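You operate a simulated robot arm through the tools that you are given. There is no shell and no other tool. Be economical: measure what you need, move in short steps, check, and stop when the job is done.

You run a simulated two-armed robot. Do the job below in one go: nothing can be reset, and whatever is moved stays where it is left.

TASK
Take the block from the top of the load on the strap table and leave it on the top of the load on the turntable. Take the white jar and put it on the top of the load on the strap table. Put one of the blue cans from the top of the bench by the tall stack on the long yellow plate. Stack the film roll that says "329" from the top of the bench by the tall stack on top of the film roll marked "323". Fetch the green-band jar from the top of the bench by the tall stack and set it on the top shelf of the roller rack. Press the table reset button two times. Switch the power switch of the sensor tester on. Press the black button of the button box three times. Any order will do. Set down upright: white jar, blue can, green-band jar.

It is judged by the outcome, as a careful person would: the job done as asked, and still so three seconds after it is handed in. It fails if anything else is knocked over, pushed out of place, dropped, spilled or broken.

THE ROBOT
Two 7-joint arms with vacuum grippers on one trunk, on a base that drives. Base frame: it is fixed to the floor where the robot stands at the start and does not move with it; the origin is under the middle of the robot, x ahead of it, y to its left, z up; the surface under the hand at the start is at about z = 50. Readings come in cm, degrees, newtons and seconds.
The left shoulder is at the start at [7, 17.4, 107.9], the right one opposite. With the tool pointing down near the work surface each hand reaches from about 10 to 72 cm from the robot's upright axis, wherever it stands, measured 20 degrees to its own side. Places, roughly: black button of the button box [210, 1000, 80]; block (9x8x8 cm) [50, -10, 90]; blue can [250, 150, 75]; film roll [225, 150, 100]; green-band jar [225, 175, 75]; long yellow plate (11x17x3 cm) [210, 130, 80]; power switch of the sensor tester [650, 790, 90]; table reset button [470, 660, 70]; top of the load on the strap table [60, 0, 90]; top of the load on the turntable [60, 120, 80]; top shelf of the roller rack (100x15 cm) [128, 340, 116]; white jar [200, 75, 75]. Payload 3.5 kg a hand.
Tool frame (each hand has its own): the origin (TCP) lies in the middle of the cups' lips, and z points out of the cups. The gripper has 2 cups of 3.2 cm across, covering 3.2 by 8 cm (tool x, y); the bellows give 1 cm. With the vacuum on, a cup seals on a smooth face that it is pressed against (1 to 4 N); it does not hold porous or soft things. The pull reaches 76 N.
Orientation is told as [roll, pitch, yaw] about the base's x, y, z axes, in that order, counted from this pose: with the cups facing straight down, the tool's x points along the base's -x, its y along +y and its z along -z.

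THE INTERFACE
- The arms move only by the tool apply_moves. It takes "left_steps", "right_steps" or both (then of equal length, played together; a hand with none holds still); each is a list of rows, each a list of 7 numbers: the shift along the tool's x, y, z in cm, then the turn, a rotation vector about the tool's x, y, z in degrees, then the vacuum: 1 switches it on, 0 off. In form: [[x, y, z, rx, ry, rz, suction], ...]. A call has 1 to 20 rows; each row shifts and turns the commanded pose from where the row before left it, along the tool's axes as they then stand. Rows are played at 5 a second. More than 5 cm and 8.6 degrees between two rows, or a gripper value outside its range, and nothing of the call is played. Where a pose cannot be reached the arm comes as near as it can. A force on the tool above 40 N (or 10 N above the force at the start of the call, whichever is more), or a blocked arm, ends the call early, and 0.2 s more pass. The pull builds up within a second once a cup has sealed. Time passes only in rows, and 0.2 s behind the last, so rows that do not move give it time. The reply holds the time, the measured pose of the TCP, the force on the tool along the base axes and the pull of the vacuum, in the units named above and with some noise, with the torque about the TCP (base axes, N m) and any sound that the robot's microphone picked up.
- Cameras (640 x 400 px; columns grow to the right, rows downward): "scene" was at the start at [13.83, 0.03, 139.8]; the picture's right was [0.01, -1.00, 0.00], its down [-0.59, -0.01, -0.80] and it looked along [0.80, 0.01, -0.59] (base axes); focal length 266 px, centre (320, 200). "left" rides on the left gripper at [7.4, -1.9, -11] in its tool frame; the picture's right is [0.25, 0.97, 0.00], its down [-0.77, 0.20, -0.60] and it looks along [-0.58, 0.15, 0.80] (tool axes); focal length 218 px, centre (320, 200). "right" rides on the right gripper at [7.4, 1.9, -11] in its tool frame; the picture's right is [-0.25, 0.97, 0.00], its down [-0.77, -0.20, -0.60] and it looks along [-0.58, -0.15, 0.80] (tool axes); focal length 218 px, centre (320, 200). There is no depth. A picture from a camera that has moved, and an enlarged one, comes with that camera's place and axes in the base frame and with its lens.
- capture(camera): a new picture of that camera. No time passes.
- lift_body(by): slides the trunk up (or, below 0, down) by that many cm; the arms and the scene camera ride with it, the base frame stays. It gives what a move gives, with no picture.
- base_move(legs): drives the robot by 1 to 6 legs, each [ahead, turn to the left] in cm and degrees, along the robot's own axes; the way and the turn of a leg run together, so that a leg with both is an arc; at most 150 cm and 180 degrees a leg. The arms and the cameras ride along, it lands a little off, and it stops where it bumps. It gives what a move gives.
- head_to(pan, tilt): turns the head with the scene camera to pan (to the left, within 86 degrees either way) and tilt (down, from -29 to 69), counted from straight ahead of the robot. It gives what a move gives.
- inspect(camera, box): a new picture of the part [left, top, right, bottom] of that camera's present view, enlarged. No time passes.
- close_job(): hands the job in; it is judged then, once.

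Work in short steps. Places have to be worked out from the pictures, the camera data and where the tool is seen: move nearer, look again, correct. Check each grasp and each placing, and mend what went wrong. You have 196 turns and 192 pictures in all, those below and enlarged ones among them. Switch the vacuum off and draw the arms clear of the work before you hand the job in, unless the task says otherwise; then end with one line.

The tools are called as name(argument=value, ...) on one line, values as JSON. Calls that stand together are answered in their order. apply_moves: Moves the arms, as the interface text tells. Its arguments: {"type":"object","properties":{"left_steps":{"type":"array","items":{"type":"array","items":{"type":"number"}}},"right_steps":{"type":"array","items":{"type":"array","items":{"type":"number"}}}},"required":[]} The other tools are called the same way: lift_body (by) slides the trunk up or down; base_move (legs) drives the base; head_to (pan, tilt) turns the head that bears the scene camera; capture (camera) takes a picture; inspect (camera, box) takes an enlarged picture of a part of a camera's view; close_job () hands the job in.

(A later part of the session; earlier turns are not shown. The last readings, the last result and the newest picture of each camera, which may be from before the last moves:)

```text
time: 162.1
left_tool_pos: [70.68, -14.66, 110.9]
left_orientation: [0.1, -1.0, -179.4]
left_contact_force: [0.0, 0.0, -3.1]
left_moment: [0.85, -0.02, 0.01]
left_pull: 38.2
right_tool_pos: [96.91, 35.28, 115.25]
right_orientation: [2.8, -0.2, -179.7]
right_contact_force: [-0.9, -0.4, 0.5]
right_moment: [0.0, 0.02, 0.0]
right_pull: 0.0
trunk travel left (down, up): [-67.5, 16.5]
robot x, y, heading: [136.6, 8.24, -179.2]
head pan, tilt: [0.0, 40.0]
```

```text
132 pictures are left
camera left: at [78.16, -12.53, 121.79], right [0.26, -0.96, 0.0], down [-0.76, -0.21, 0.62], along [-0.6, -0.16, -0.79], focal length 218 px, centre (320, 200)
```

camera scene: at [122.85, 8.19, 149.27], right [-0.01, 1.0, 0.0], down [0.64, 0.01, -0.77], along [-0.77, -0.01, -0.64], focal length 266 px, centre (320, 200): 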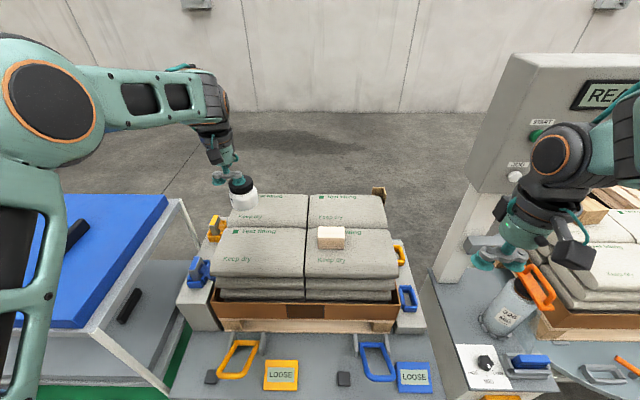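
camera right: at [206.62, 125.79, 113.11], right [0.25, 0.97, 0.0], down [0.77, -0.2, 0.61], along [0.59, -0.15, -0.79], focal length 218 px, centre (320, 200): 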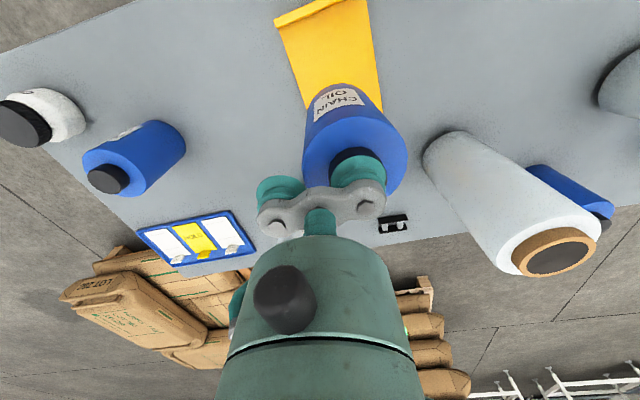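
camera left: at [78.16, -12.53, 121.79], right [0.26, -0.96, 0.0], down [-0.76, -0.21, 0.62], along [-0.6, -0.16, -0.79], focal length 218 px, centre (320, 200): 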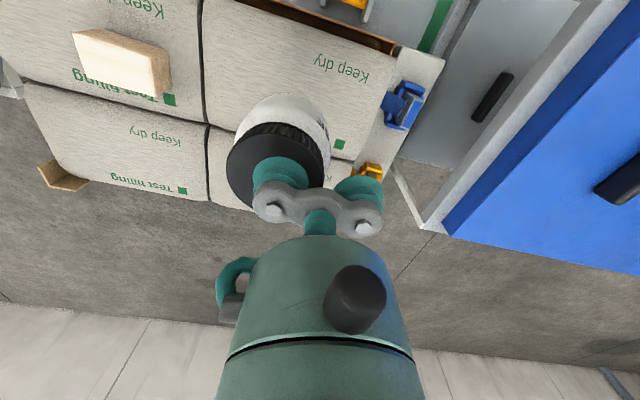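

Jar axis is over the bag at (70.7,−12.3). Bag top ≈84.7, so contact is expected at TCP ≈ 92. I lower.

apply_moves(left_steps=[[0, 0, 4, 0, 0, 0, 1], [0, 0, 4, 0, 0, 0, 1], [0, 0, 4, 0, 0, 0, 1], [0, 0, 3, 0, 0, 0, 1], [0, 0, 1.5, 0, 0, 0, 1], [0, 0, 0, 0, 0, 0, 1]])

inspect(camera="scene", box=[180, 150, 340, 300])

```text
time: 163.5
left_tool_pos: [70.36, -14.6, 94.46]
left_orientation: [0.1, -1.1, -179.3]
left_contact_force: [-0.4, -0.3, -2.7]
left_moment: [0.84, -0.01, -0.02]
left_pull: 38.1
right_tool_pos: [96.99, 35.39, 115.13]
right_orientation: [2.8, -0.1, -179.6]
right_contact_force: [0.2, -0.1, 0.3]
right_moment: [0.01, -0.02, -0.03]
right_pull: 0.1
trunk travel left (down, up): [-67.5, 16.5]
robot x, y, heading: [136.42, 8.23, -179.0]
head pan, tilt: [0.0, 40.0]
```

```text
2.67 times, centred on (260, 225) of scene
camera zoom: at [122.82, 8.14, 149.27], right [-0.01, 1.0, 0.0], down [0.64, 0.01, -0.77], along [-0.77, -0.01, -0.64], focal length 710 px, centre (480, 133)
```

zoom: 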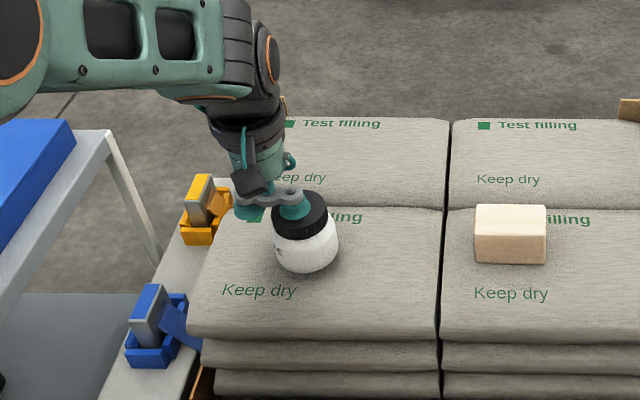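

Close above the bag, well inside it. Creeping down.

apply_moves(left_steps=[[0, 0, 0.5, 0, 0, 0, 1], [0, 0, 0.4, 0, 0, 0, 1], [0, 0, 0.3, 0, 0, 0, 1], [0, 0, 0.3, 0, 0, 0, 1], [0, 0, 0, 0, 0, 0, 1]])

```text
time: 164.7
left_tool_pos: [70.3, -14.62, 93.02]
left_orientation: [0.2, -1.0, -179.2]
left_contact_force: [-0.5, -0.1, -2.8]
left_moment: [0.81, -0.04, 0.0]
left_pull: 37.7
right_tool_pos: [96.91, 35.22, 115.17]
right_orientation: [2.8, -0.1, -179.7]
right_contact_force: [-1.1, 0.2, 0.2]
right_moment: [0.01, 0.01, 0.0]
right_pull: 0.0
trunk travel left (down, up): [-67.5, 16.5]
robot x, y, heading: [136.5, 8.32, -179.3]
head pan, tilt: [0.0, 40.0]
```

apply_moves(left_steps=[[0, 0, 0.3, 0, 0, 0, 1], [0, 0, 0.3, 0, 0, 0, 1], [0, 0, 0.25, 0, 0, 0, 1], [0, 0, 0, 0, 0, 0, 1]])

```text
time: 165.7
left_tool_pos: [70.4, -14.51, 92.38]
left_orientation: [0.1, -1.4, -179.4]
left_contact_force: [-2.7, 0.2, 27.4]
left_moment: [1.02, 0.27, 0.02]
left_pull: 38.1
right_tool_pos: [97.35, 35.41, 115.28]
right_orientation: [2.8, -0.3, -179.6]
right_contact_force: [0.5, -0.2, 0.9]
right_moment: [-0.02, -0.02, 0.0]
right_pull: 0.0
trunk travel left (down, up): [-67.5, 16.5]
robot x, y, heading: [136.23, 8.66, -179.1]
head pan, tilt: [0.0, 40.0]
```

Contact. I ease, release, wait, and lift away.

apply_moves(left_steps=[[0, 0, -0.35, 0, 0, 0, 1], [0, 0, 0, 0, 0, 0, 0], [0, 0, 0, 0, 0, 0, 0], [0, 0, 0, 0, 0, 0, 0], [0, 0, 0, 0, 0, 0, 0], [0, 0, -0.5, 0, 0, 0, 0], [0, 0, -1.5, 0, 0, 0, 0], [0, 0, -3, 0, 0, 0, 0], [0, 0, -4.5, 0, 0, 0, 0], [0, 0, -4.5, 0, 0, 0, 0], [0, 0, -4.5, 0, 0, 0, 0], [3.5, 0, -3, 0, 0, 0, 0], [3.5, 0, -3, 0, 0, 0, 0], [4, 0, 0, 0, 0, 0, 0], [4, 0, 0, 0, 0, 0, 0], [4, 0, 0, 0, 0, 0, 0], [4, 0, 0, 0, 0, 0, 0], [4, 0, 0, 0, 0, 0, 0]])

capture(camera="scene")

```text
time: 169.5
left_tool_pos: [97.94, -14.49, 116.39]
left_orientation: [-0.1, -1.1, -179.5]
left_contact_force: [0.3, 0.3, -0.5]
left_moment: [0.04, 0.03, 0.0]
left_pull: 0.0
right_tool_pos: [97.06, 35.03, 115.36]
right_orientation: [2.7, -0.2, -179.6]
right_contact_force: [0.7, 0.2, -0.7]
right_moment: [0.02, 0.03, 0.02]
right_pull: 0.2
trunk travel left (down, up): [-67.5, 16.5]
robot x, y, heading: [135.79, 8.27, -179.2]
head pan, tilt: [0.0, 40.0]
```

```text
130 pictures are left
camera scene: at [122.97, 7.85, 149.29], right [-0.01, 1.0, 0.0], down [0.64, 0.01, -0.77], along [-0.77, -0.01, -0.64], focal length 266 px, centre (320, 200)
```

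scene: 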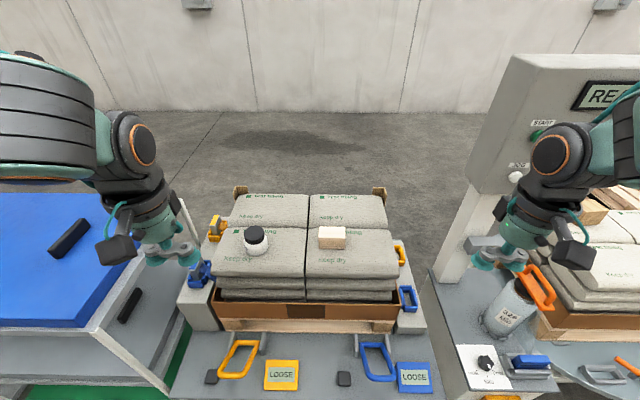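

The jar stands upright on the load. The object on the wrapper has a label too; I zoom in to read it.

inspect(camera="scene", box=[430, 240, 590, 370])

```text
3.08 times, centred on (510, 305) of scene
camera zoom: at [122.97, 7.85, 149.29], right [-0.01, 1.0, 0.0], down [0.64, 0.01, -0.77], along [-0.77, -0.01, -0.64], focal length 819 px, centre (-265, -123)
```

zoom: 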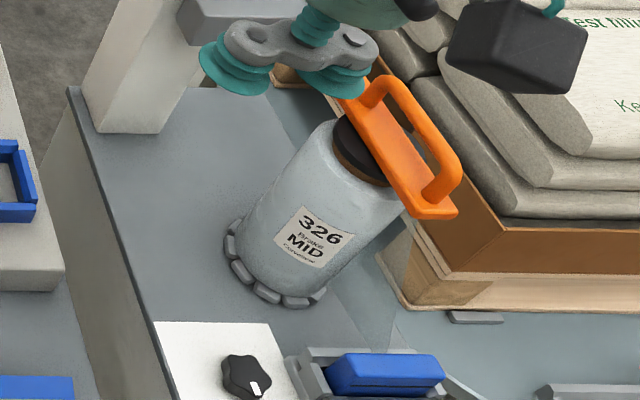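

That one is 326, so 323/329 are the other bench rolls. I back away and drive around the bench's left end to its back side.

base_move(legs=[[-18, 0], [0, -90], [148, 0], [88, 0], [0, -90]])

head_to(pan=0, tilt=30)

capture(camera="scene")

```text
time: 189.9
left_tool_pos: [195.91, 267.0, 116.42]
left_orientation: [0.1, -0.9, -1.3]
left_contact_force: [0.7, -0.3, 0.5]
left_moment: [-0.02, 0.01, -0.01]
left_pull: 0.0
right_tool_pos: [195.07, 217.47, 115.2]
right_orientation: [2.9, -0.1, -1.5]
right_contact_force: [0.3, 0.0, 0.2]
right_moment: [0.0, 0.0, -0.03]
right_pull: 0.0
trunk travel left (down, up): [-67.5, 16.5]
robot x, y, heading: [156.35, 245.5, -1.2]
head pan, tilt: [0.0, 40.0]
```

```text
time: 190.6
left_tool_pos: [195.94, 266.83, 116.49]
left_orientation: [0.1, -1.0, -1.3]
left_contact_force: [0.1, 1.1, -0.4]
left_moment: [0.01, -0.01, -0.03]
left_pull: 0.1
right_tool_pos: [194.98, 217.36, 115.22]
right_orientation: [2.9, -0.3, -1.7]
right_contact_force: [0.6, 1.5, 0.4]
right_moment: [-0.01, 0.02, -0.03]
right_pull: 0.1
trunk travel left (down, up): [-67.5, 16.5]
robot x, y, heading: [156.77, 245.53, -1.3]
head pan, tilt: [0.0, 30.0]
```

```text
128 pictures are left
camera scene: at [170.79, 245.28, 150.8], right [-0.02, -1.0, 0.0], down [-0.5, 0.01, -0.87], along [0.87, -0.02, -0.5], focal length 266 px, centre (320, 200)
```

scene: 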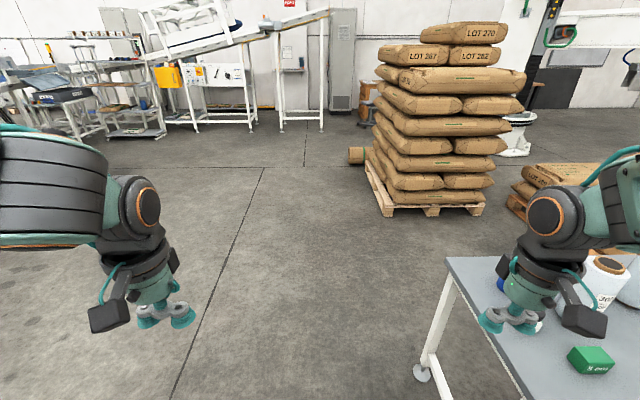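

The area behind the bench is clear. I drive there and face it from behind.

base_move(legs=[[143, 0], [0, -90], [115, 0], [0, -90]])

head_to(pan=0, tilt=40)

capture(camera="scene")

```text
time: 210.9
left_tool_pos: [260.31, 107.29, 116.5]
left_orientation: [0.1, -1.0, 179.1]
left_contact_force: [-0.7, -0.3, 0.7]
left_moment: [-0.01, 0.01, -0.02]
left_pull: 0.0
right_tool_pos: [261.05, 156.95, 115.32]
right_orientation: [2.8, -0.2, 178.9]
right_contact_force: [-0.6, 0.6, 0.9]
right_moment: [0.0, 0.03, -0.01]
right_pull: 0.1
trunk travel left (down, up): [-67.5, 16.5]
robot x, y, heading: [299.31, 128.84, 179.2]
head pan, tilt: [0.0, 30.0]
```

```text
time: 211.6
left_tool_pos: [260.19, 107.2, 116.54]
left_orientation: [0.0, -1.0, 179.1]
left_contact_force: [0.5, 0.6, -0.3]
left_moment: [-0.02, 0.01, -0.01]
left_pull: 0.1
right_tool_pos: [260.88, 156.87, 115.33]
right_orientation: [2.9, -0.2, 178.9]
right_contact_force: [-0.2, 0.5, 0.3]
right_moment: [0.0, -0.01, 0.01]
right_pull: 0.0
trunk travel left (down, up): [-67.5, 16.5]
robot x, y, heading: [299.59, 128.89, 179.5]
head pan, tilt: [0.0, 40.0]
```

```text
127 pictures are left
camera scene: at [285.98, 129.13, 149.28], right [0.01, 1.0, 0.0], down [0.64, -0.01, -0.77], along [-0.77, 0.01, -0.64], focal length 266 px, centre (320, 200)
```

scene: 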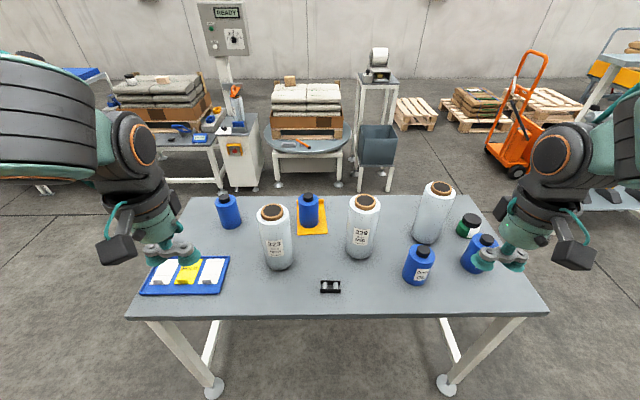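

inspect(camera="scene", box=[230, 170, 430, 300])

```text
3.08 times, centred on (330, 235) of scene
camera zoom: at [285.98, 129.13, 149.28], right [0.01, 1.0, 0.0], down [0.64, -0.01, -0.77], along [-0.77, 0.01, -0.64], focal length 819 px, centre (289, 92)
```

zoom: 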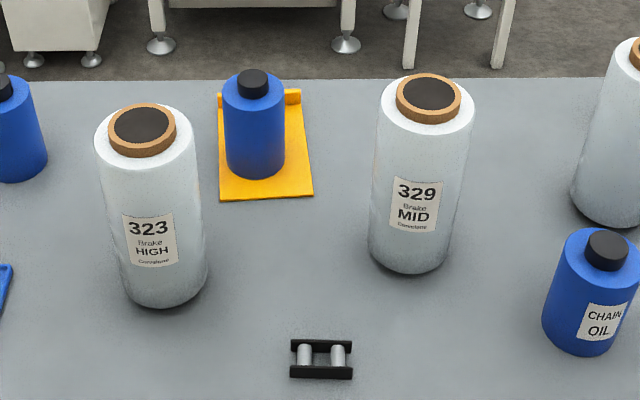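

323 is at (232.4,116.7), 329 at (227.5,143), tops ≈ z 100. I'll test whether the dark core centre takes suction. First I re-sync the right hand, which had hit its limit earlier.

apply_moves(right_steps=[[-4, -1, 0, 0, 0, 0, 0], [-4, 0, 0, 0, 0, 0, 0], [-4, 0, 0, 0, 0, 0, 0], [0, 0, 0, 0, 0, 0, 0]])

```text
time: 212.6
left_tool_pos: [260.23, 107.31, 116.5]
left_orientation: [0.1, -1.1, 179.1]
left_contact_force: [-0.4, -0.2, -0.9]
left_moment: [0.01, -0.01, 0.04]
left_pull: 0.0
right_tool_pos: [249.14, 157.95, 115.29]
right_orientation: [2.8, -0.2, 178.9]
right_contact_force: [0.0, -0.9, 0.3]
right_moment: [0.01, 0.0, 0.03]
right_pull: 0.1
trunk travel left (down, up): [-67.5, 16.5]
robot x, y, heading: [299.3, 128.99, 179.3]
head pan, tilt: [0.0, 40.0]
```

Synced. I level the hand and bring it above roll 329.

apply_moves(right_steps=[[-3.6, 2.1, 0, 2.8, 0, 0, 0], [-3.6, 2.1, 0, 0, 0, 0, 0], [-3.6, 2.1, 0, 0, 0, 0, 0], [-3.6, 2.1, 0, 0, 0, 0, 0], [-3.6, 2.1, 0, 0, 0, 0, 0], [-3.6, 2.1, 0, 0, 0, 0, 0], [0, 0, 4, 0, 0, 0, 0], [0, 0, 4, 0, 0, 0, 0], [0, 0, 0, 0, 0, 0, 0]])

capture(camera="right")

inspect(camera="scene", box=[280, 150, 440, 280])

```text
time: 214.6
left_tool_pos: [260.28, 107.31, 116.54]
left_orientation: [0.0, -1.0, 179.0]
left_contact_force: [0.2, -1.0, -0.4]
left_moment: [0.0, -0.02, -0.01]
left_pull: 0.1
right_tool_pos: [227.19, 145.84, 107.21]
right_orientation: [0.0, -0.1, 178.8]
right_contact_force: [-0.2, -0.9, -0.1]
right_moment: [0.0, 0.0, -0.02]
right_pull: 0.0
trunk travel left (down, up): [-67.5, 16.5]
robot x, y, heading: [299.85, 129.25, 179.6]
head pan, tilt: [0.0, 40.0]
```

```text
125 pictures are left
camera right: at [234.5, 143.9, 118.28], right [-0.27, -0.96, 0.0], down [-0.77, 0.22, 0.61], along [-0.58, 0.16, -0.8], focal length 218 px, centre (320, 200)
```

right: 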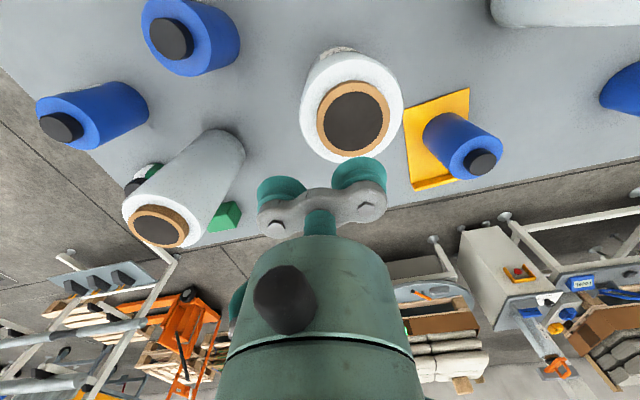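

```text
3.08 times, centred on (360, 215) of scene
camera zoom: at [285.95, 129.08, 149.27], right [0.01, 1.0, 0.0], down [0.64, -0.01, -0.77], along [-0.77, 0.01, -0.64], focal length 819 px, centre (197, 154)
```

zoom: 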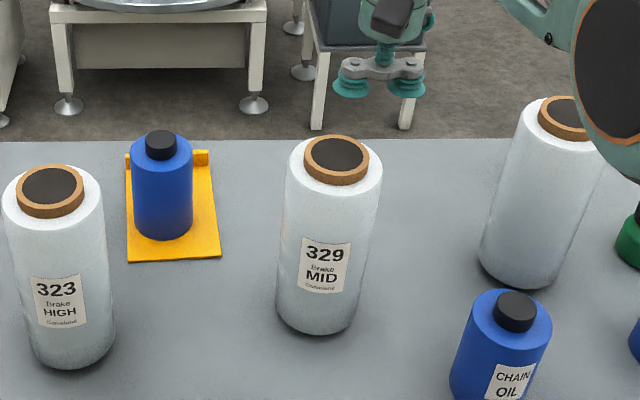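

inspect(camera="right", box=[280, 30, 420, 180])

```text
2.67 times, centred on (350, 105) of right
camera zoom: at [234.5, 143.9, 118.28], right [-0.27, -0.96, 0.0], down [-0.77, 0.22, 0.61], along [-0.58, 0.16, -0.8], focal length 582 px, centre (240, 453)
```

zoom: 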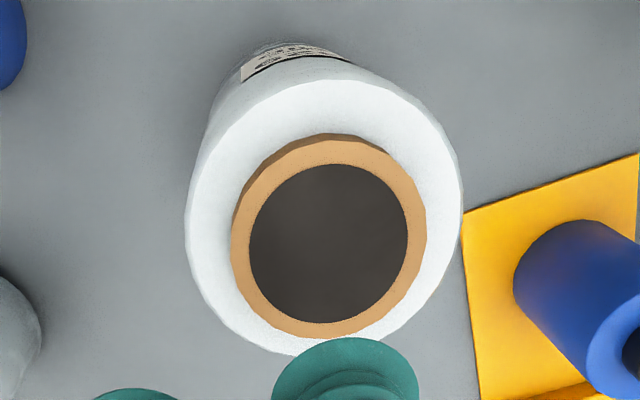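

The dark disc looks flush and flat (4.7 cm), axis at (228.4,142.8). I align the cup and descend gently with suction.

apply_moves(right_steps=[[1.2, 0.6, 3, 0, 0, 0, 1], [0, 0, 2.5, 0, 0, 0, 1], [0, 0, 0.7, 0, 0, 0, 1], [0, 0, 0.5, 0, 0, 0, 1], [0, 0, 0.4, 0, 0, 0, 1], [0, 0, 0, 0, 0, 0, 1], [0, 0, 0, 0, 0, 0, 1]])

```text
time: 216.2
left_tool_pos: [260.38, 107.23, 116.54]
left_orientation: [0.1, -1.1, 179.1]
left_contact_force: [-1.6, 0.7, 0.3]
left_moment: [0.02, -0.02, 0.02]
left_pull: 0.1
right_tool_pos: [228.36, 145.29, 100.45]
right_orientation: [0.0, -0.4, 179.0]
right_contact_force: [-0.7, 2.5, 12.8]
right_moment: [-1.18, -0.08, -0.12]
right_pull: 37.8
trunk travel left (down, up): [-67.5, 16.5]
robot x, y, heading: [299.23, 129.04, 179.3]
head pan, tilt: [0.0, 40.0]
```

Sealed with 38 N. I lift a little and check the load.

apply_moves(right_steps=[[0, 0, -1, 0, 0, 0, 1], [0, 0, -1.5, 0, 0, 0, 1], [0, 0, -2, 0, 0, 0, 1], [0, 0, 0, 0, 0, 0, 1]])

inspect(camera="scene", box=[280, 150, 440, 280])

```text
time: 217.2
left_tool_pos: [260.02, 107.32, 116.32]
left_orientation: [0.1, -0.9, 179.1]
left_contact_force: [-0.5, -0.3, -0.2]
left_moment: [-0.02, 0.02, 0.0]
left_pull: 0.0
right_tool_pos: [228.07, 145.36, 104.56]
right_orientation: [0.0, 0.0, 178.9]
right_contact_force: [-0.9, 0.0, -10.6]
right_moment: [-0.49, 0.01, 0.0]
right_pull: 37.4
trunk travel left (down, up): [-67.5, 16.5]
robot x, y, heading: [299.48, 129.25, 179.3]
head pan, tilt: [0.0, 40.0]
```

```text
3.08 times, centred on (360, 215) of scene
camera zoom: at [285.73, 129.16, 149.24], right [0.01, 1.0, 0.0], down [0.64, -0.01, -0.76], along [-0.76, 0.01, -0.64], focal length 819 px, centre (197, 154)
```

zoom: 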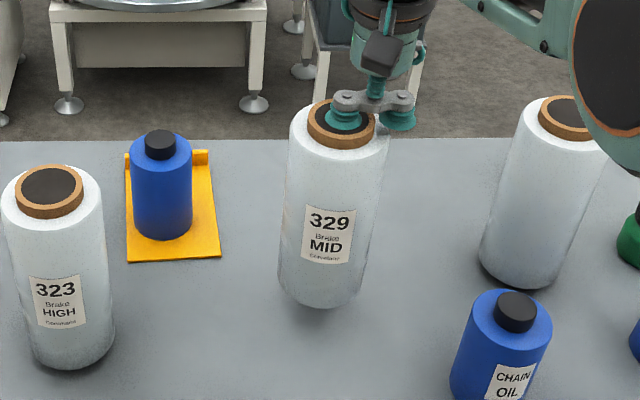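

329 hangs straight, 10.6 N. I raise the trunk and hand so its foot clears 323, then look with the left camera at 323.

lift_body(by=13)

apply_moves(right_steps=[[0, 0, -3, 0, 0, 0, 1], [0, 0, -3, 0, 0, 0, 1], [0, 0, -3, 0, 0, 0, 1], [0, 0, -3, 0, 0, 0, 1], [0, 0, 0, 0, 0, 0, 1]])

capture(camera="left")

capture(camera="scene")

```text
time: 218.8
left_tool_pos: [260.15, 107.32, 129.4]
left_orientation: [0.1, -0.9, 179.1]
left_contact_force: [0.0, -0.1, -0.1]
left_moment: [0.02, 0.02, 0.0]
left_pull: 0.0
right_tool_pos: [228.08, 145.33, 117.65]
right_orientation: [0.0, -0.1, 178.8]
right_contact_force: [0.7, 0.1, -10.8]
right_moment: [-0.57, 0.02, 0.0]
right_pull: 38.0
trunk travel left (down, up): [-80.5, 3.5]
robot x, y, heading: [299.1, 129.3, 179.1]
head pan, tilt: [0.0, 40.0]
```

```text
time: 220.0
left_tool_pos: [260.19, 107.39, 129.45]
left_orientation: [0.2, -1.0, 179.1]
left_contact_force: [-0.2, 0.4, -0.2]
left_moment: [0.0, -0.01, -0.01]
left_pull: 0.0
right_tool_pos: [228.26, 145.4, 129.58]
right_orientation: [0.0, -0.1, 178.9]
right_contact_force: [1.2, 0.6, -10.0]
right_moment: [-0.5, 0.03, 0.03]
right_pull: 37.5
trunk travel left (down, up): [-80.5, 3.5]
robot x, y, heading: [299.03, 128.71, 179.1]
head pan, tilt: [0.0, 40.0]
```

```text
121 pictures are left
camera left: at [267.69, 109.21, 140.25], right [0.24, -0.97, 0.0], down [-0.76, -0.19, 0.62], along [-0.6, -0.14, -0.79], focal length 218 px, centre (320, 200)
```

left: 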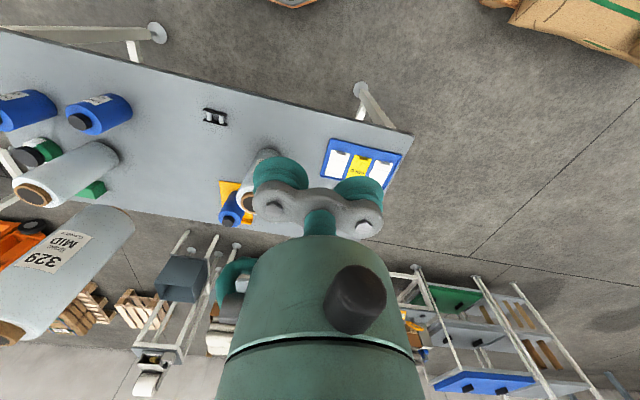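

```text
120 pictures are left
camera scene: at [285.78, 129.15, 162.25], right [0.01, 1.0, 0.0], down [0.64, -0.01, -0.77], along [-0.77, 0.01, -0.64], focal length 266 px, centre (320, 200)
```

scene: 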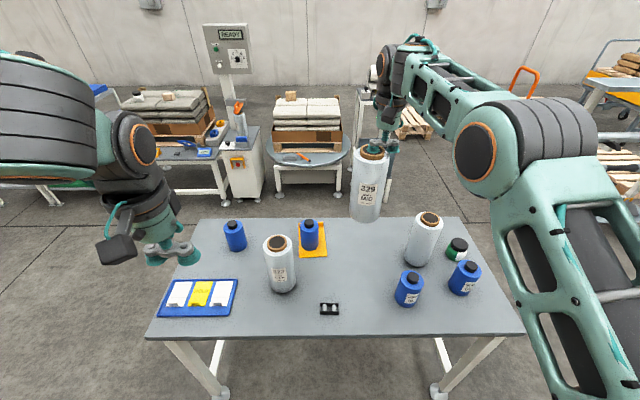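

I shift the left hand aside so its camera sees 323, and zoom in for a precise fix.

apply_moves(left_steps=[[0, 4, 0, 0, 0, 0, 0], [0, 4, 0, 0, 0, 0, 0], [0, 4, 0, 0, 0, 0, 0], [0, 3, 0, 0, 0, 0, 0], [0, 0, 0, 0, 0, 0, 0]])

inspect(camera="left", box=[120, 100, 280, 260])

inspect(camera="scene", box=[220, 200, 340, 310])

```text
time: 221.2
left_tool_pos: [259.92, 92.36, 129.43]
left_orientation: [0.1, -0.9, 179.0]
left_contact_force: [-0.4, 0.7, 0.6]
left_moment: [0.0, 0.01, 0.0]
left_pull: 0.1
right_tool_pos: [228.26, 145.23, 129.59]
right_orientation: [0.0, -0.1, 178.9]
right_contact_force: [-0.4, -0.7, -10.0]
right_moment: [-0.53, 0.01, 0.01]
right_pull: 37.3
trunk travel left (down, up): [-80.5, 3.5]
robot x, y, heading: [299.12, 129.24, 179.2]
head pan, tilt: [0.0, 40.0]
```

```text
2.50 times, centred on (200, 180) of left
camera zoom: at [267.46, 94.2, 140.23], right [0.24, -0.97, 0.0], down [-0.76, -0.19, 0.62], along [-0.6, -0.15, -0.79], focal length 546 px, centre (620, 250)
```

zoom: 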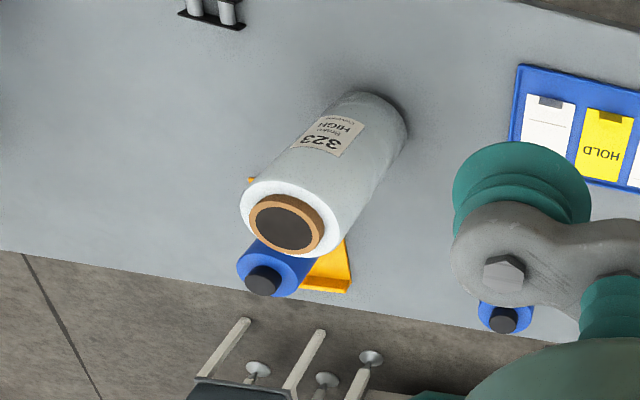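

```text
3.64 times, centred on (280, 255) of scene
camera zoom: at [285.8, 129.15, 162.25], right [0.01, 1.0, 0.0], down [0.64, -0.01, -0.77], along [-0.77, 0.01, -0.64], focal length 968 px, centre (466, 0)
```

zoom: 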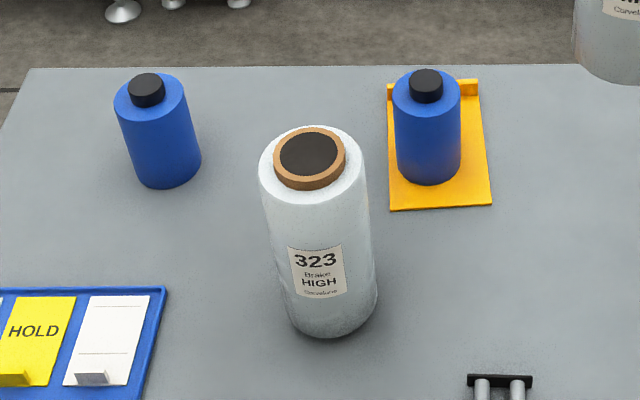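

323 axis fixed at about (232.2,116.6). I carry 329 over slowly, at height.

apply_moves(right_steps=[[0.2, 1.5, 0, 0, 0, 0, 1], [0.3, 2.2, 0, 0, 0, 0, 1], [0.3, 2.2, 0, 0, 0, 0, 1], [0.3, 2.2, 0, 0, 0, 0, 1], [0.3, 2.2, 0, 0, 0, 0, 1], [0.3, 2.2, 0, 0, 0, 0, 1], [0.3, 2.2, 0, 0, 0, 0, 1], [0.3, 2.2, 0, 0, 0, 0, 1], [0.3, 2.2, 0, 0, 0, 0, 1], [0.3, 2.2, 0, 0, 0, 0, 1], [0.3, 2.2, 0, 0, 0, 0, 1], [0.3, 1.8, 0, 0, 0, 0, 1], [0, 1, 0, 0, 0, 0, 1], [0, 0, 0, 0, 0, 0, 1], [0, 0, 0, 0, 0, 0, 1]])

inspect(camera="left", box=[60, 60, 280, 280])

inspect(camera="scene", box=[200, 130, 360, 310])

```text
time: 224.4
left_tool_pos: [259.88, 92.34, 129.36]
left_orientation: [-0.1, -0.9, 179.1]
left_contact_force: [0.5, -0.6, 0.2]
left_moment: [-0.01, -0.02, 0.0]
left_pull: 0.1
right_tool_pos: [232.81, 123.79, 128.87]
right_orientation: [0.0, -0.2, 178.9]
right_contact_force: [-0.7, 1.0, -10.8]
right_moment: [-0.55, 0.04, -0.02]
right_pull: 38.3
right hand out of reach, approached as far as the arm can: row 8, 9, 10, 11, 12, 13
trunk travel left (down, up): [-80.5, 3.5]
robot x, y, heading: [299.45, 128.55, 179.4]
head pan, tilt: [0.0, 40.0]
```

```text
1.82 times, centred on (170, 170) of left
camera zoom: at [267.46, 94.17, 140.22], right [0.24, -0.97, 0.0], down [-0.76, -0.19, 0.62], along [-0.6, -0.14, -0.79], focal length 397 px, centre (593, 254)
```

zoom: 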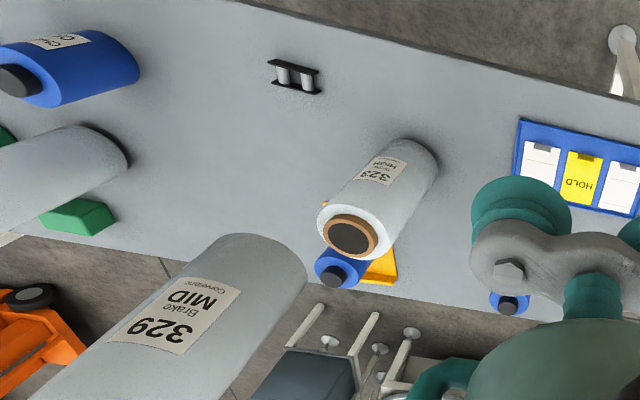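

```text
2.22 times, centred on (280, 220) of scene
camera zoom: at [285.82, 129.07, 162.26], right [0.01, 1.0, 0.0], down [0.64, -0.01, -0.77], along [-0.77, 0.01, -0.64], focal length 592 px, centre (409, 156)
```

zoom: 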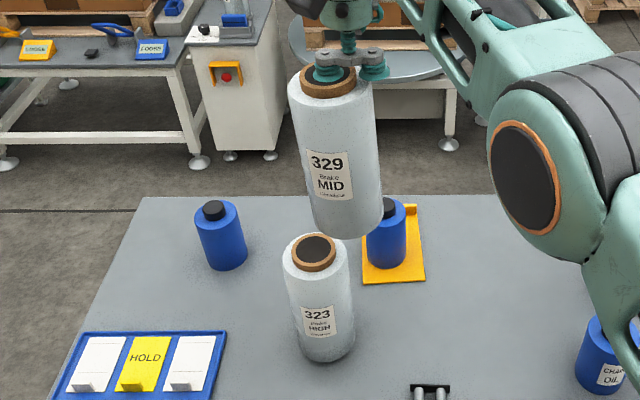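

The right arm ran out of reach 4.8 cm short; turning the base about 4° left carries the roll the rest of the way.

base_move(legs=[[0, 4.2]])

apply_moves(right_steps=[[0, 0, 0, 0, 0, 0, 1], [0, 0, 0, 0, 0, 0, 1]])

inspect(camera="left", box=[60, 60, 320, 320])

inspect(camera="scene", box=[200, 130, 360, 310])

```text
time: 225.2
left_tool_pos: [262.39, 89.95, 129.42]
left_orientation: [0.4, -0.9, -176.8]
left_contact_force: [-0.1, 0.8, -0.5]
left_moment: [-0.03, 0.01, -0.01]
left_pull: 0.2
right_tool_pos: [233.13, 119.38, 128.98]
right_orientation: [0.2, -0.1, -177.0]
right_contact_force: [-0.3, 0.2, -10.1]
right_moment: [-0.6, -0.04, -0.02]
right_pull: 38.1
trunk travel left (down, up): [-80.5, 3.5]
robot x, y, heading: [299.25, 129.05, -176.6]
head pan, tilt: [0.0, 40.0]
```

```text
time: 225.8
left_tool_pos: [262.49, 89.78, 129.49]
left_orientation: [0.3, -0.9, -176.8]
left_contact_force: [0.8, 0.7, 0.1]
left_moment: [-0.03, -0.01, 0.04]
left_pull: 0.1
right_tool_pos: [233.26, 119.21, 128.91]
right_orientation: [0.1, 0.0, -177.1]
right_contact_force: [-0.4, 0.2, -9.9]
right_moment: [-0.56, -0.01, -0.01]
right_pull: 38.3
trunk travel left (down, up): [-80.5, 3.5]
robot x, y, heading: [299.49, 129.06, -176.7]
head pan, tilt: [0.0, 40.0]
```

```text
1.54 times, centred on (190, 190) of left
camera zoom: at [269.95, 92.19, 140.27], right [0.31, -0.95, 0.0], down [-0.75, -0.24, 0.62], along [-0.59, -0.19, -0.79], focal length 336 px, centre (520, 215)
```

zoom: 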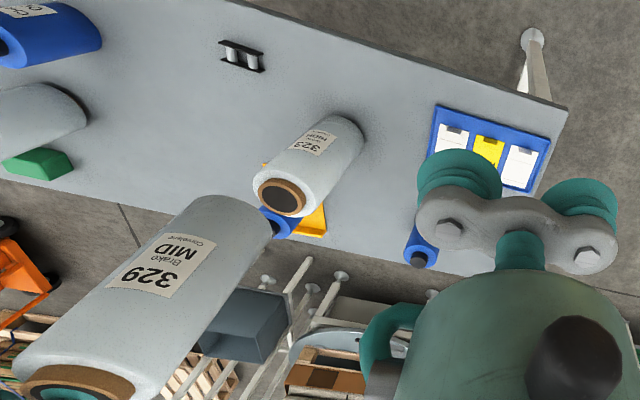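

```text
2.22 times, centred on (280, 220) of scene
camera zoom: at [285.74, 128.34, 162.25], right [-0.06, 1.0, 0.0], down [0.64, 0.04, -0.76], along [-0.76, -0.05, -0.64], focal length 592 px, centre (409, 156)
```

zoom: 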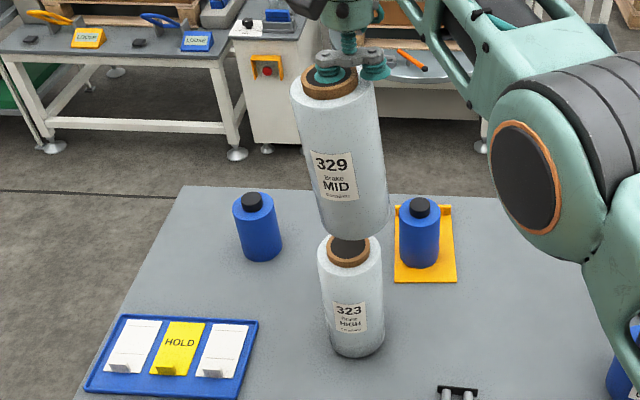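

I check tilt and alignment with tighter zooms.

inspect(camera="scene", box=[260, 140, 350, 290])

inspect(camera="left", box=[60, 120, 240, 320])

```text
2.67 times, centred on (305, 215) of scene
camera zoom: at [285.74, 128.34, 162.25], right [-0.06, 1.0, 0.0], down [0.64, 0.04, -0.76], along [-0.76, -0.05, -0.64], focal length 710 px, centre (360, 160)
```

zoom: 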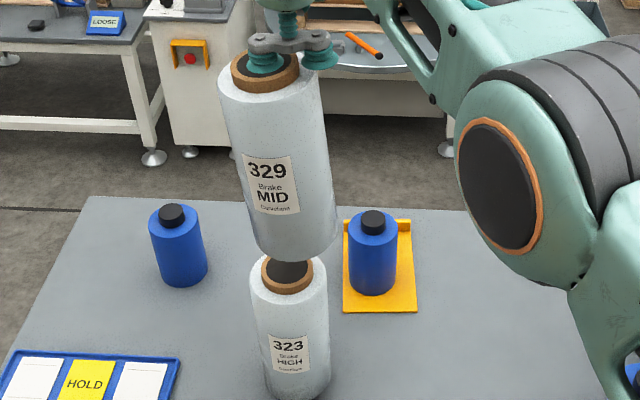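

```text
2.00 times, centred on (150, 220) of left
camera zoom: at [269.95, 92.19, 140.27], right [0.31, -0.95, 0.0], down [-0.75, -0.24, 0.62], along [-0.59, -0.19, -0.79], focal length 436 px, centre (660, 160)
```

zoom: 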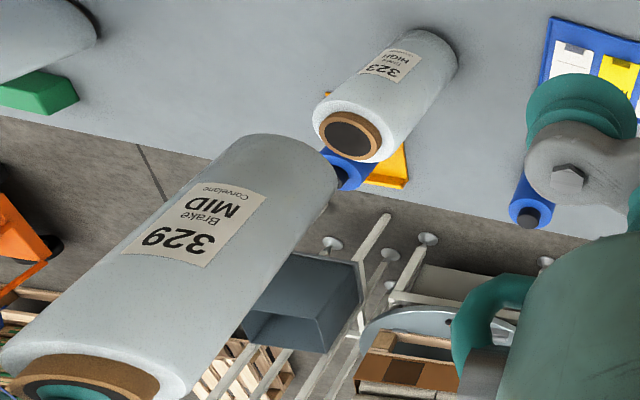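

The roll leans only slightly (foot ~1 cm toward +y), top centred over 323. I lower it slowly and re-check just above contact.

apply_moves(right_steps=[[0, 0, 1, 0, 0, 0, 1], [0, 0, 1, 0, 0, 0, 1], [0, 0, 1, 0, 0, 0, 1], [0, 0, 0.5, 0, 0, 0, 1], [0, 0, 0, 0, 0, 0, 1]])

inspect(camera="scene", box=[260, 160, 340, 290])

inspect(camera="left", box=[100, 100, 260, 280])

```text
time: 227.0
left_tool_pos: [262.63, 89.56, 129.52]
left_orientation: [0.1, -0.9, -176.9]
left_contact_force: [-0.2, -0.4, 0.3]
left_moment: [0.0, 0.02, -0.01]
left_pull: 0.0
right_tool_pos: [233.38, 119.08, 125.46]
right_orientation: [0.1, -0.1, -177.0]
right_contact_force: [-0.1, 0.0, -11.2]
right_moment: [-0.57, -0.04, 0.0]
right_pull: 37.7
trunk travel left (down, up): [-80.5, 3.5]
robot x, y, heading: [299.63, 128.9, -176.6]
head pan, tilt: [0.0, 40.0]
```

```text
3.08 times, centred on (300, 225) of scene
camera zoom: at [285.81, 128.14, 162.25], right [-0.06, 1.0, 0.0], down [0.64, 0.04, -0.77], along [-0.76, -0.05, -0.64], focal length 819 px, centre (382, 123)
```

zoom: 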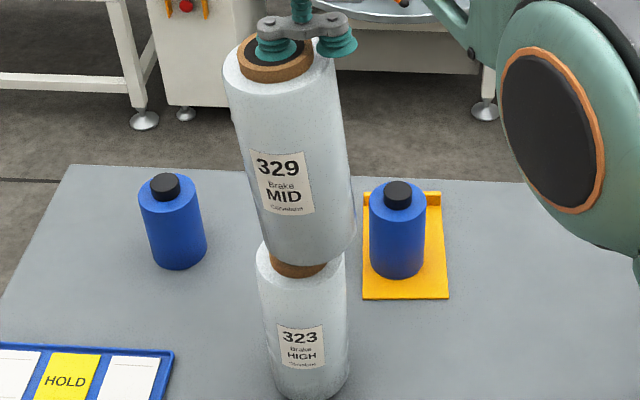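

```text
2.22 times, centred on (180, 190) of left
camera zoom: at [270.02, 92.02, 140.24], right [0.31, -0.95, 0.0], down [-0.75, -0.24, 0.62], along [-0.59, -0.19, -0.79], focal length 485 px, centre (631, 222)
```

zoom: 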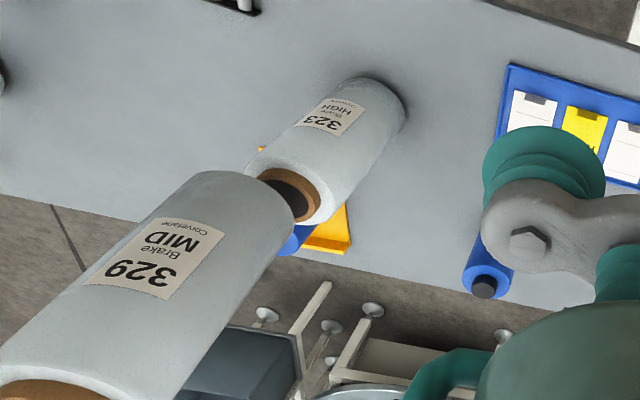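

Foot now lines up over 323's core. Lowering in small steps until contact.

apply_moves(right_steps=[[0, 0, 0.5, 0, 0, 0, 1], [0, 0, 0.5, 0, 0, 0, 1], [0, 0, 0.4, 0, 0, 0, 1], [0, 0, 0.3, 0, 0, 0, 1], [0, 0, 0, 0, 0, 0, 1]])

inspect(camera="scene", box=[260, 160, 340, 290])

```text
time: 228.2
left_tool_pos: [262.64, 89.67, 129.42]
left_orientation: [0.1, -1.0, -176.8]
left_contact_force: [0.4, 0.5, 0.1]
left_moment: [0.01, -0.02, 0.01]
left_pull: 0.0
right_tool_pos: [233.3, 119.06, 123.63]
right_orientation: [0.0, 0.0, -177.1]
right_contact_force: [-0.3, 0.3, -10.2]
right_moment: [-0.57, -0.06, -0.03]
right_pull: 37.3
trunk travel left (down, up): [-80.5, 3.5]
robot x, y, heading: [299.62, 128.96, -176.5]
head pan, tilt: [0.0, 40.0]
```

```text
3.08 times, centred on (300, 225) of scene
camera zoom: at [285.82, 128.1, 162.25], right [-0.06, 1.0, 0.0], down [0.64, 0.04, -0.77], along [-0.76, -0.05, -0.64], focal length 819 px, centre (382, 123)
```

zoom: 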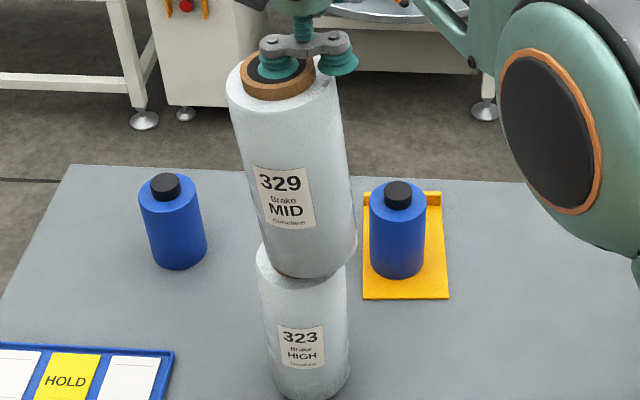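

The foot sits ~1 cm to +y from a ~2.8° lean. I rotate the hand −2.8° about its x to straighten it, then check.

apply_moves(right_steps=[[0, 0, -0.3, -1.4, 0, 0, 1], [0, 0, 0, -1.4, 0, 0, 1], [0, 0, 0, 0, 0, 0, 1], [0, 0, 0, 0, 0, 0, 1]])

inspect(camera="scene", box=[260, 160, 340, 290])

inspect(camera="left", box=[100, 100, 260, 280])

```text
time: 229.2
left_tool_pos: [262.54, 89.69, 129.31]
left_orientation: [0.1, -1.0, -176.8]
left_contact_force: [0.5, -0.1, -0.3]
left_moment: [0.02, 0.02, -0.01]
left_pull: 0.1
right_tool_pos: [233.41, 119.01, 124.11]
right_orientation: [2.8, 0.1, -177.0]
right_contact_force: [0.3, -0.2, -10.6]
right_moment: [-0.49, -0.06, 0.01]
right_pull: 38.6
trunk travel left (down, up): [-80.5, 3.5]
robot x, y, heading: [299.36, 128.81, -176.5]
head pan, tilt: [0.0, 40.0]
```

```text
3.08 times, centred on (300, 225) of scene
camera zoom: at [285.83, 128.07, 162.25], right [-0.06, 1.0, 0.0], down [0.64, 0.04, -0.77], along [-0.76, -0.04, -0.64], focal length 819 px, centre (382, 123)
```

zoom: 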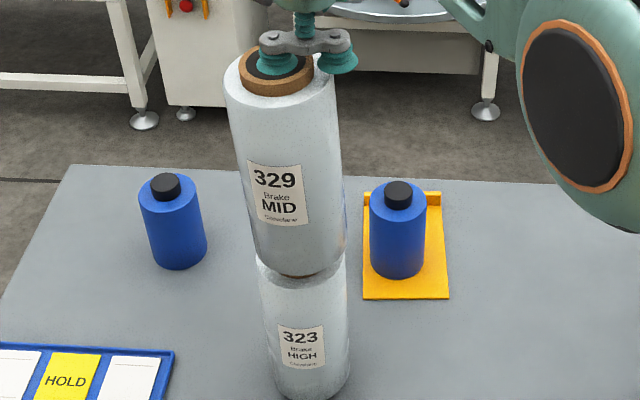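

```text
2.22 times, centred on (180, 190) of left
camera zoom: at [270.04, 91.96, 140.22], right [0.31, -0.95, 0.0], down [-0.75, -0.24, 0.62], along [-0.59, -0.19, -0.79], focal length 485 px, centre (631, 222)
```

zoom: 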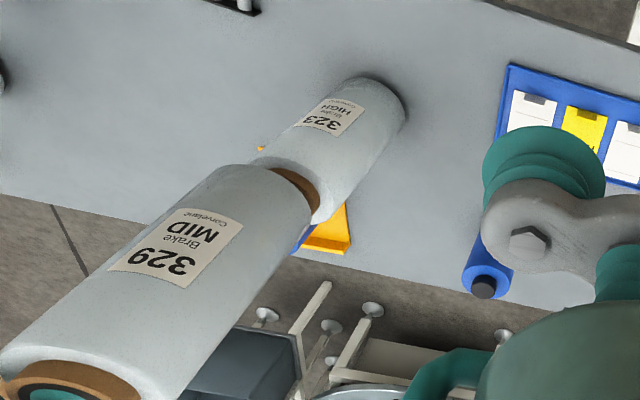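

Now straight and collinear. I continue down to contact.

apply_moves(right_steps=[[0.1, 0, 0.5, 0, 0, 0, 1], [0, 0, 0.4, 0, 0, 0, 1], [0, 0, 0.3, 0, 0, 0, 1], [0, 0, 0.3, 0, 0, 0, 1], [0, 0, 0, 0, 0, 0, 1]])

```text
time: 230.4
left_tool_pos: [262.85, 89.65, 129.55]
left_orientation: [0.0, -1.1, -176.9]
left_contact_force: [0.5, 0.9, 0.1]
left_moment: [0.02, -0.01, 0.01]
left_pull: 0.0
right_tool_pos: [233.63, 119.11, 122.89]
right_orientation: [3.0, -0.4, -177.2]
right_contact_force: [0.6, 2.8, 15.6]
right_moment: [-1.07, -0.04, -0.02]
right_pull: 37.8
trunk travel left (down, up): [-80.5, 3.5]
robot x, y, heading: [299.39, 129.33, -176.8]
head pan, tilt: [0.0, 40.0]
```

Contact. I ease off slightly and check alignment before releasing.

apply_moves(right_steps=[[0, 0, -0.25, 0, 0, 0, 1], [0, 0, 0, 0, 0, 0, 1]])

inspect(camera="scene", box=[260, 160, 340, 290])

inspect(camera="left", box=[100, 100, 260, 280])

```text
time: 231.0
left_tool_pos: [262.71, 89.69, 129.6]
left_orientation: [0.1, -1.1, -176.9]
left_contact_force: [0.1, -0.8, 0.1]
left_moment: [0.03, 0.02, 0.03]
left_pull: 0.1
right_tool_pos: [233.66, 119.03, 122.75]
right_orientation: [2.9, -0.2, -177.0]
right_contact_force: [-0.8, 1.9, 5.3]
right_moment: [-0.87, 0.09, -0.01]
right_pull: 37.5
trunk travel left (down, up): [-80.5, 3.5]
robot x, y, heading: [299.31, 128.75, -176.7]
head pan, tilt: [0.0, 40.0]
```

```text
3.08 times, centred on (300, 225) of scene
camera zoom: at [286.11, 128.2, 162.27], right [-0.06, 1.0, 0.0], down [0.64, 0.04, -0.77], along [-0.77, -0.05, -0.64], focal length 819 px, centre (382, 123)
```

zoom: 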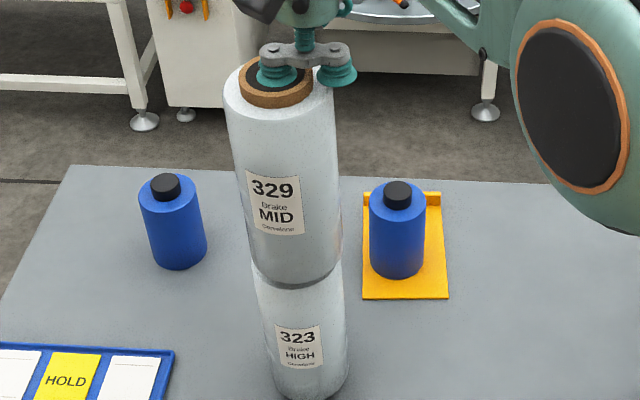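

```text
2.22 times, centred on (180, 190) of left
camera zoom: at [270.27, 92.06, 140.3], right [0.31, -0.95, 0.0], down [-0.75, -0.24, 0.62], along [-0.59, -0.19, -0.79], focal length 485 px, centre (631, 222)
```

zoom: 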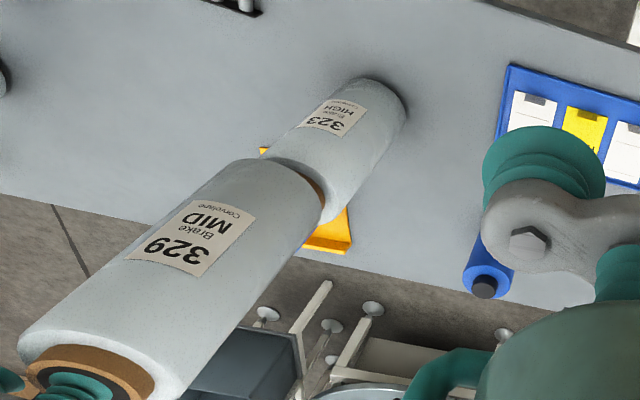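

Very well aligned in both views. I release, wait and lift off slowly.

apply_moves(right_steps=[[0, 0, 0, 0, 0, 0, 0], [0, 0, 0, 0, 0, 0, 0], [0, 0, 0, 0, 0, 0, 0], [0, 0, 0, 0, 0, 0, 0], [0, 0, 0, 0, 0, 0, 0], [0, 0, -0.4, 0, 0, 0, 0], [0, 0, -0.8, 0, 0, 0, 0], [0, 0, -1.5, 0, 0, 0, 0], [0, 0, -2.5, 0, 0, 0, 0], [0, 0, 0, 0, 0, 0, 0]])

capture(camera="scene")

```text
time: 233.2
left_tool_pos: [262.67, 89.54, 129.5]
left_orientation: [0.1, -1.0, -176.8]
left_contact_force: [0.5, 0.0, -0.4]
left_moment: [0.0, -0.02, 0.0]
left_pull: 0.1
right_tool_pos: [233.5, 119.21, 128.07]
right_orientation: [2.8, -0.1, -177.1]
right_contact_force: [-0.6, -0.7, -0.2]
right_moment: [0.0, 0.0, 0.04]
right_pull: 0.0
trunk travel left (down, up): [-80.5, 3.5]
robot x, y, heading: [299.4, 129.06, -176.5]
head pan, tilt: [0.0, 40.0]
```

```text
104 pictures are left
camera scene: at [285.97, 128.11, 162.27], right [-0.06, 1.0, 0.0], down [0.64, 0.04, -0.77], along [-0.76, -0.05, -0.64], focal length 266 px, centre (320, 200)
```

scene: 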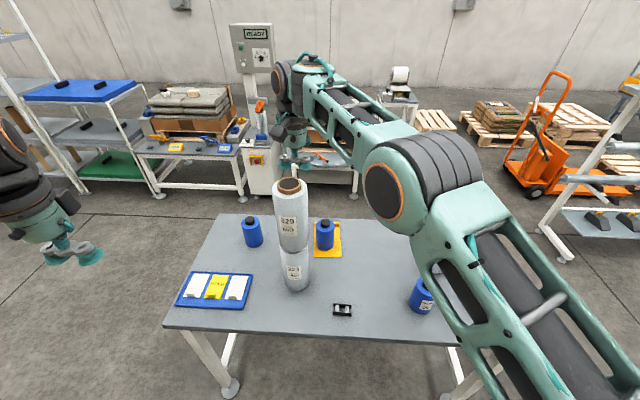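

The stack stands. I withdraw the right hand sideways and back, clear of the roll.

apply_moves(right_steps=[[0, -2, -1, 0, 0, 0, 0], [0, -3, 0, 0, 0, 0, 0], [0, -4, 0, 0, 0, 0, 0], [0, -4, 0, -2.8, 0, 0, 0], [0, -4, 0, 0, 0, 0, 0], [2, -4, 0, 0, 0, 0, 0], [4, -2, 0, 0, 0, 0, 0], [4, 0, 0, 0, 0, 0, 0], [4, 0, 0, 0, 0, 0, 0], [4, 0, 0, 0, 0, 0, 0], [4, 0, 0, 0, 0, 0, 0], [3, 0, 0, 0, 0, 0, 0]])

base_move(legs=[[0, -93], [115, 0], [0, 90], [58, 0], [0, 90]])

capture(camera="scene")

```text
time: 235.8
left_tool_pos: [262.7, 89.85, 129.57]
left_orientation: [0.1, -0.9, -176.8]
left_contact_force: [-0.5, -0.3, 0.2]
left_moment: [-0.04, 0.01, -0.01]
left_pull: 0.1
right_tool_pos: [257.34, 143.78, 127.46]
right_orientation: [5.8, -0.2, -177.2]
right_contact_force: [-0.4, -0.1, 0.0]
right_moment: [0.0, -0.03, -0.02]
right_pull: 0.1
trunk travel left (down, up): [-80.5, 3.5]
robot x, y, heading: [299.77, 129.22, -176.6]
head pan, tilt: [0.0, 40.0]
```

```text
time: 256.2
left_tool_pos: [277.74, 205.65, 129.34]
left_orientation: [0.2, -1.0, -89.9]
left_contact_force: [0.0, 0.0, 0.5]
left_moment: [0.03, -0.01, 0.0]
left_pull: 0.1
right_tool_pos: [223.55, 203.31, 127.57]
right_orientation: [5.6, -0.2, -90.2]
right_contact_force: [-0.4, 0.1, 0.2]
right_moment: [0.02, 0.0, 0.05]
right_pull: 0.0
trunk travel left (down, up): [-80.5, 3.5]
robot x, y, heading: [240.42, 244.5, -89.6]
head pan, tilt: [0.0, 40.0]
```

```text
103 pictures are left
camera scene: at [240.58, 230.91, 162.27], right [-1.0, 0.0, 0.0], down [0.0, 0.64, -0.77], along [0.0, -0.77, -0.64], focal length 266 px, centre (320, 200)
```

scene: 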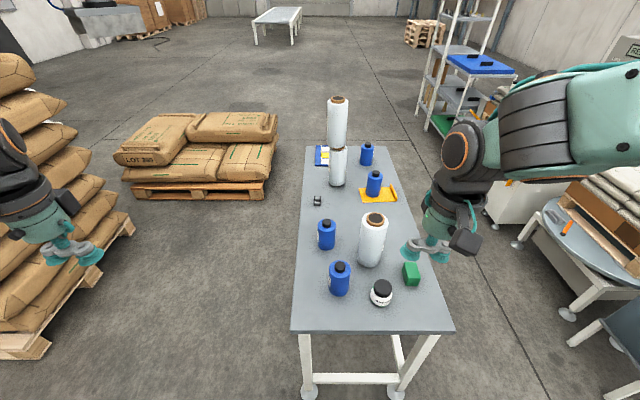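

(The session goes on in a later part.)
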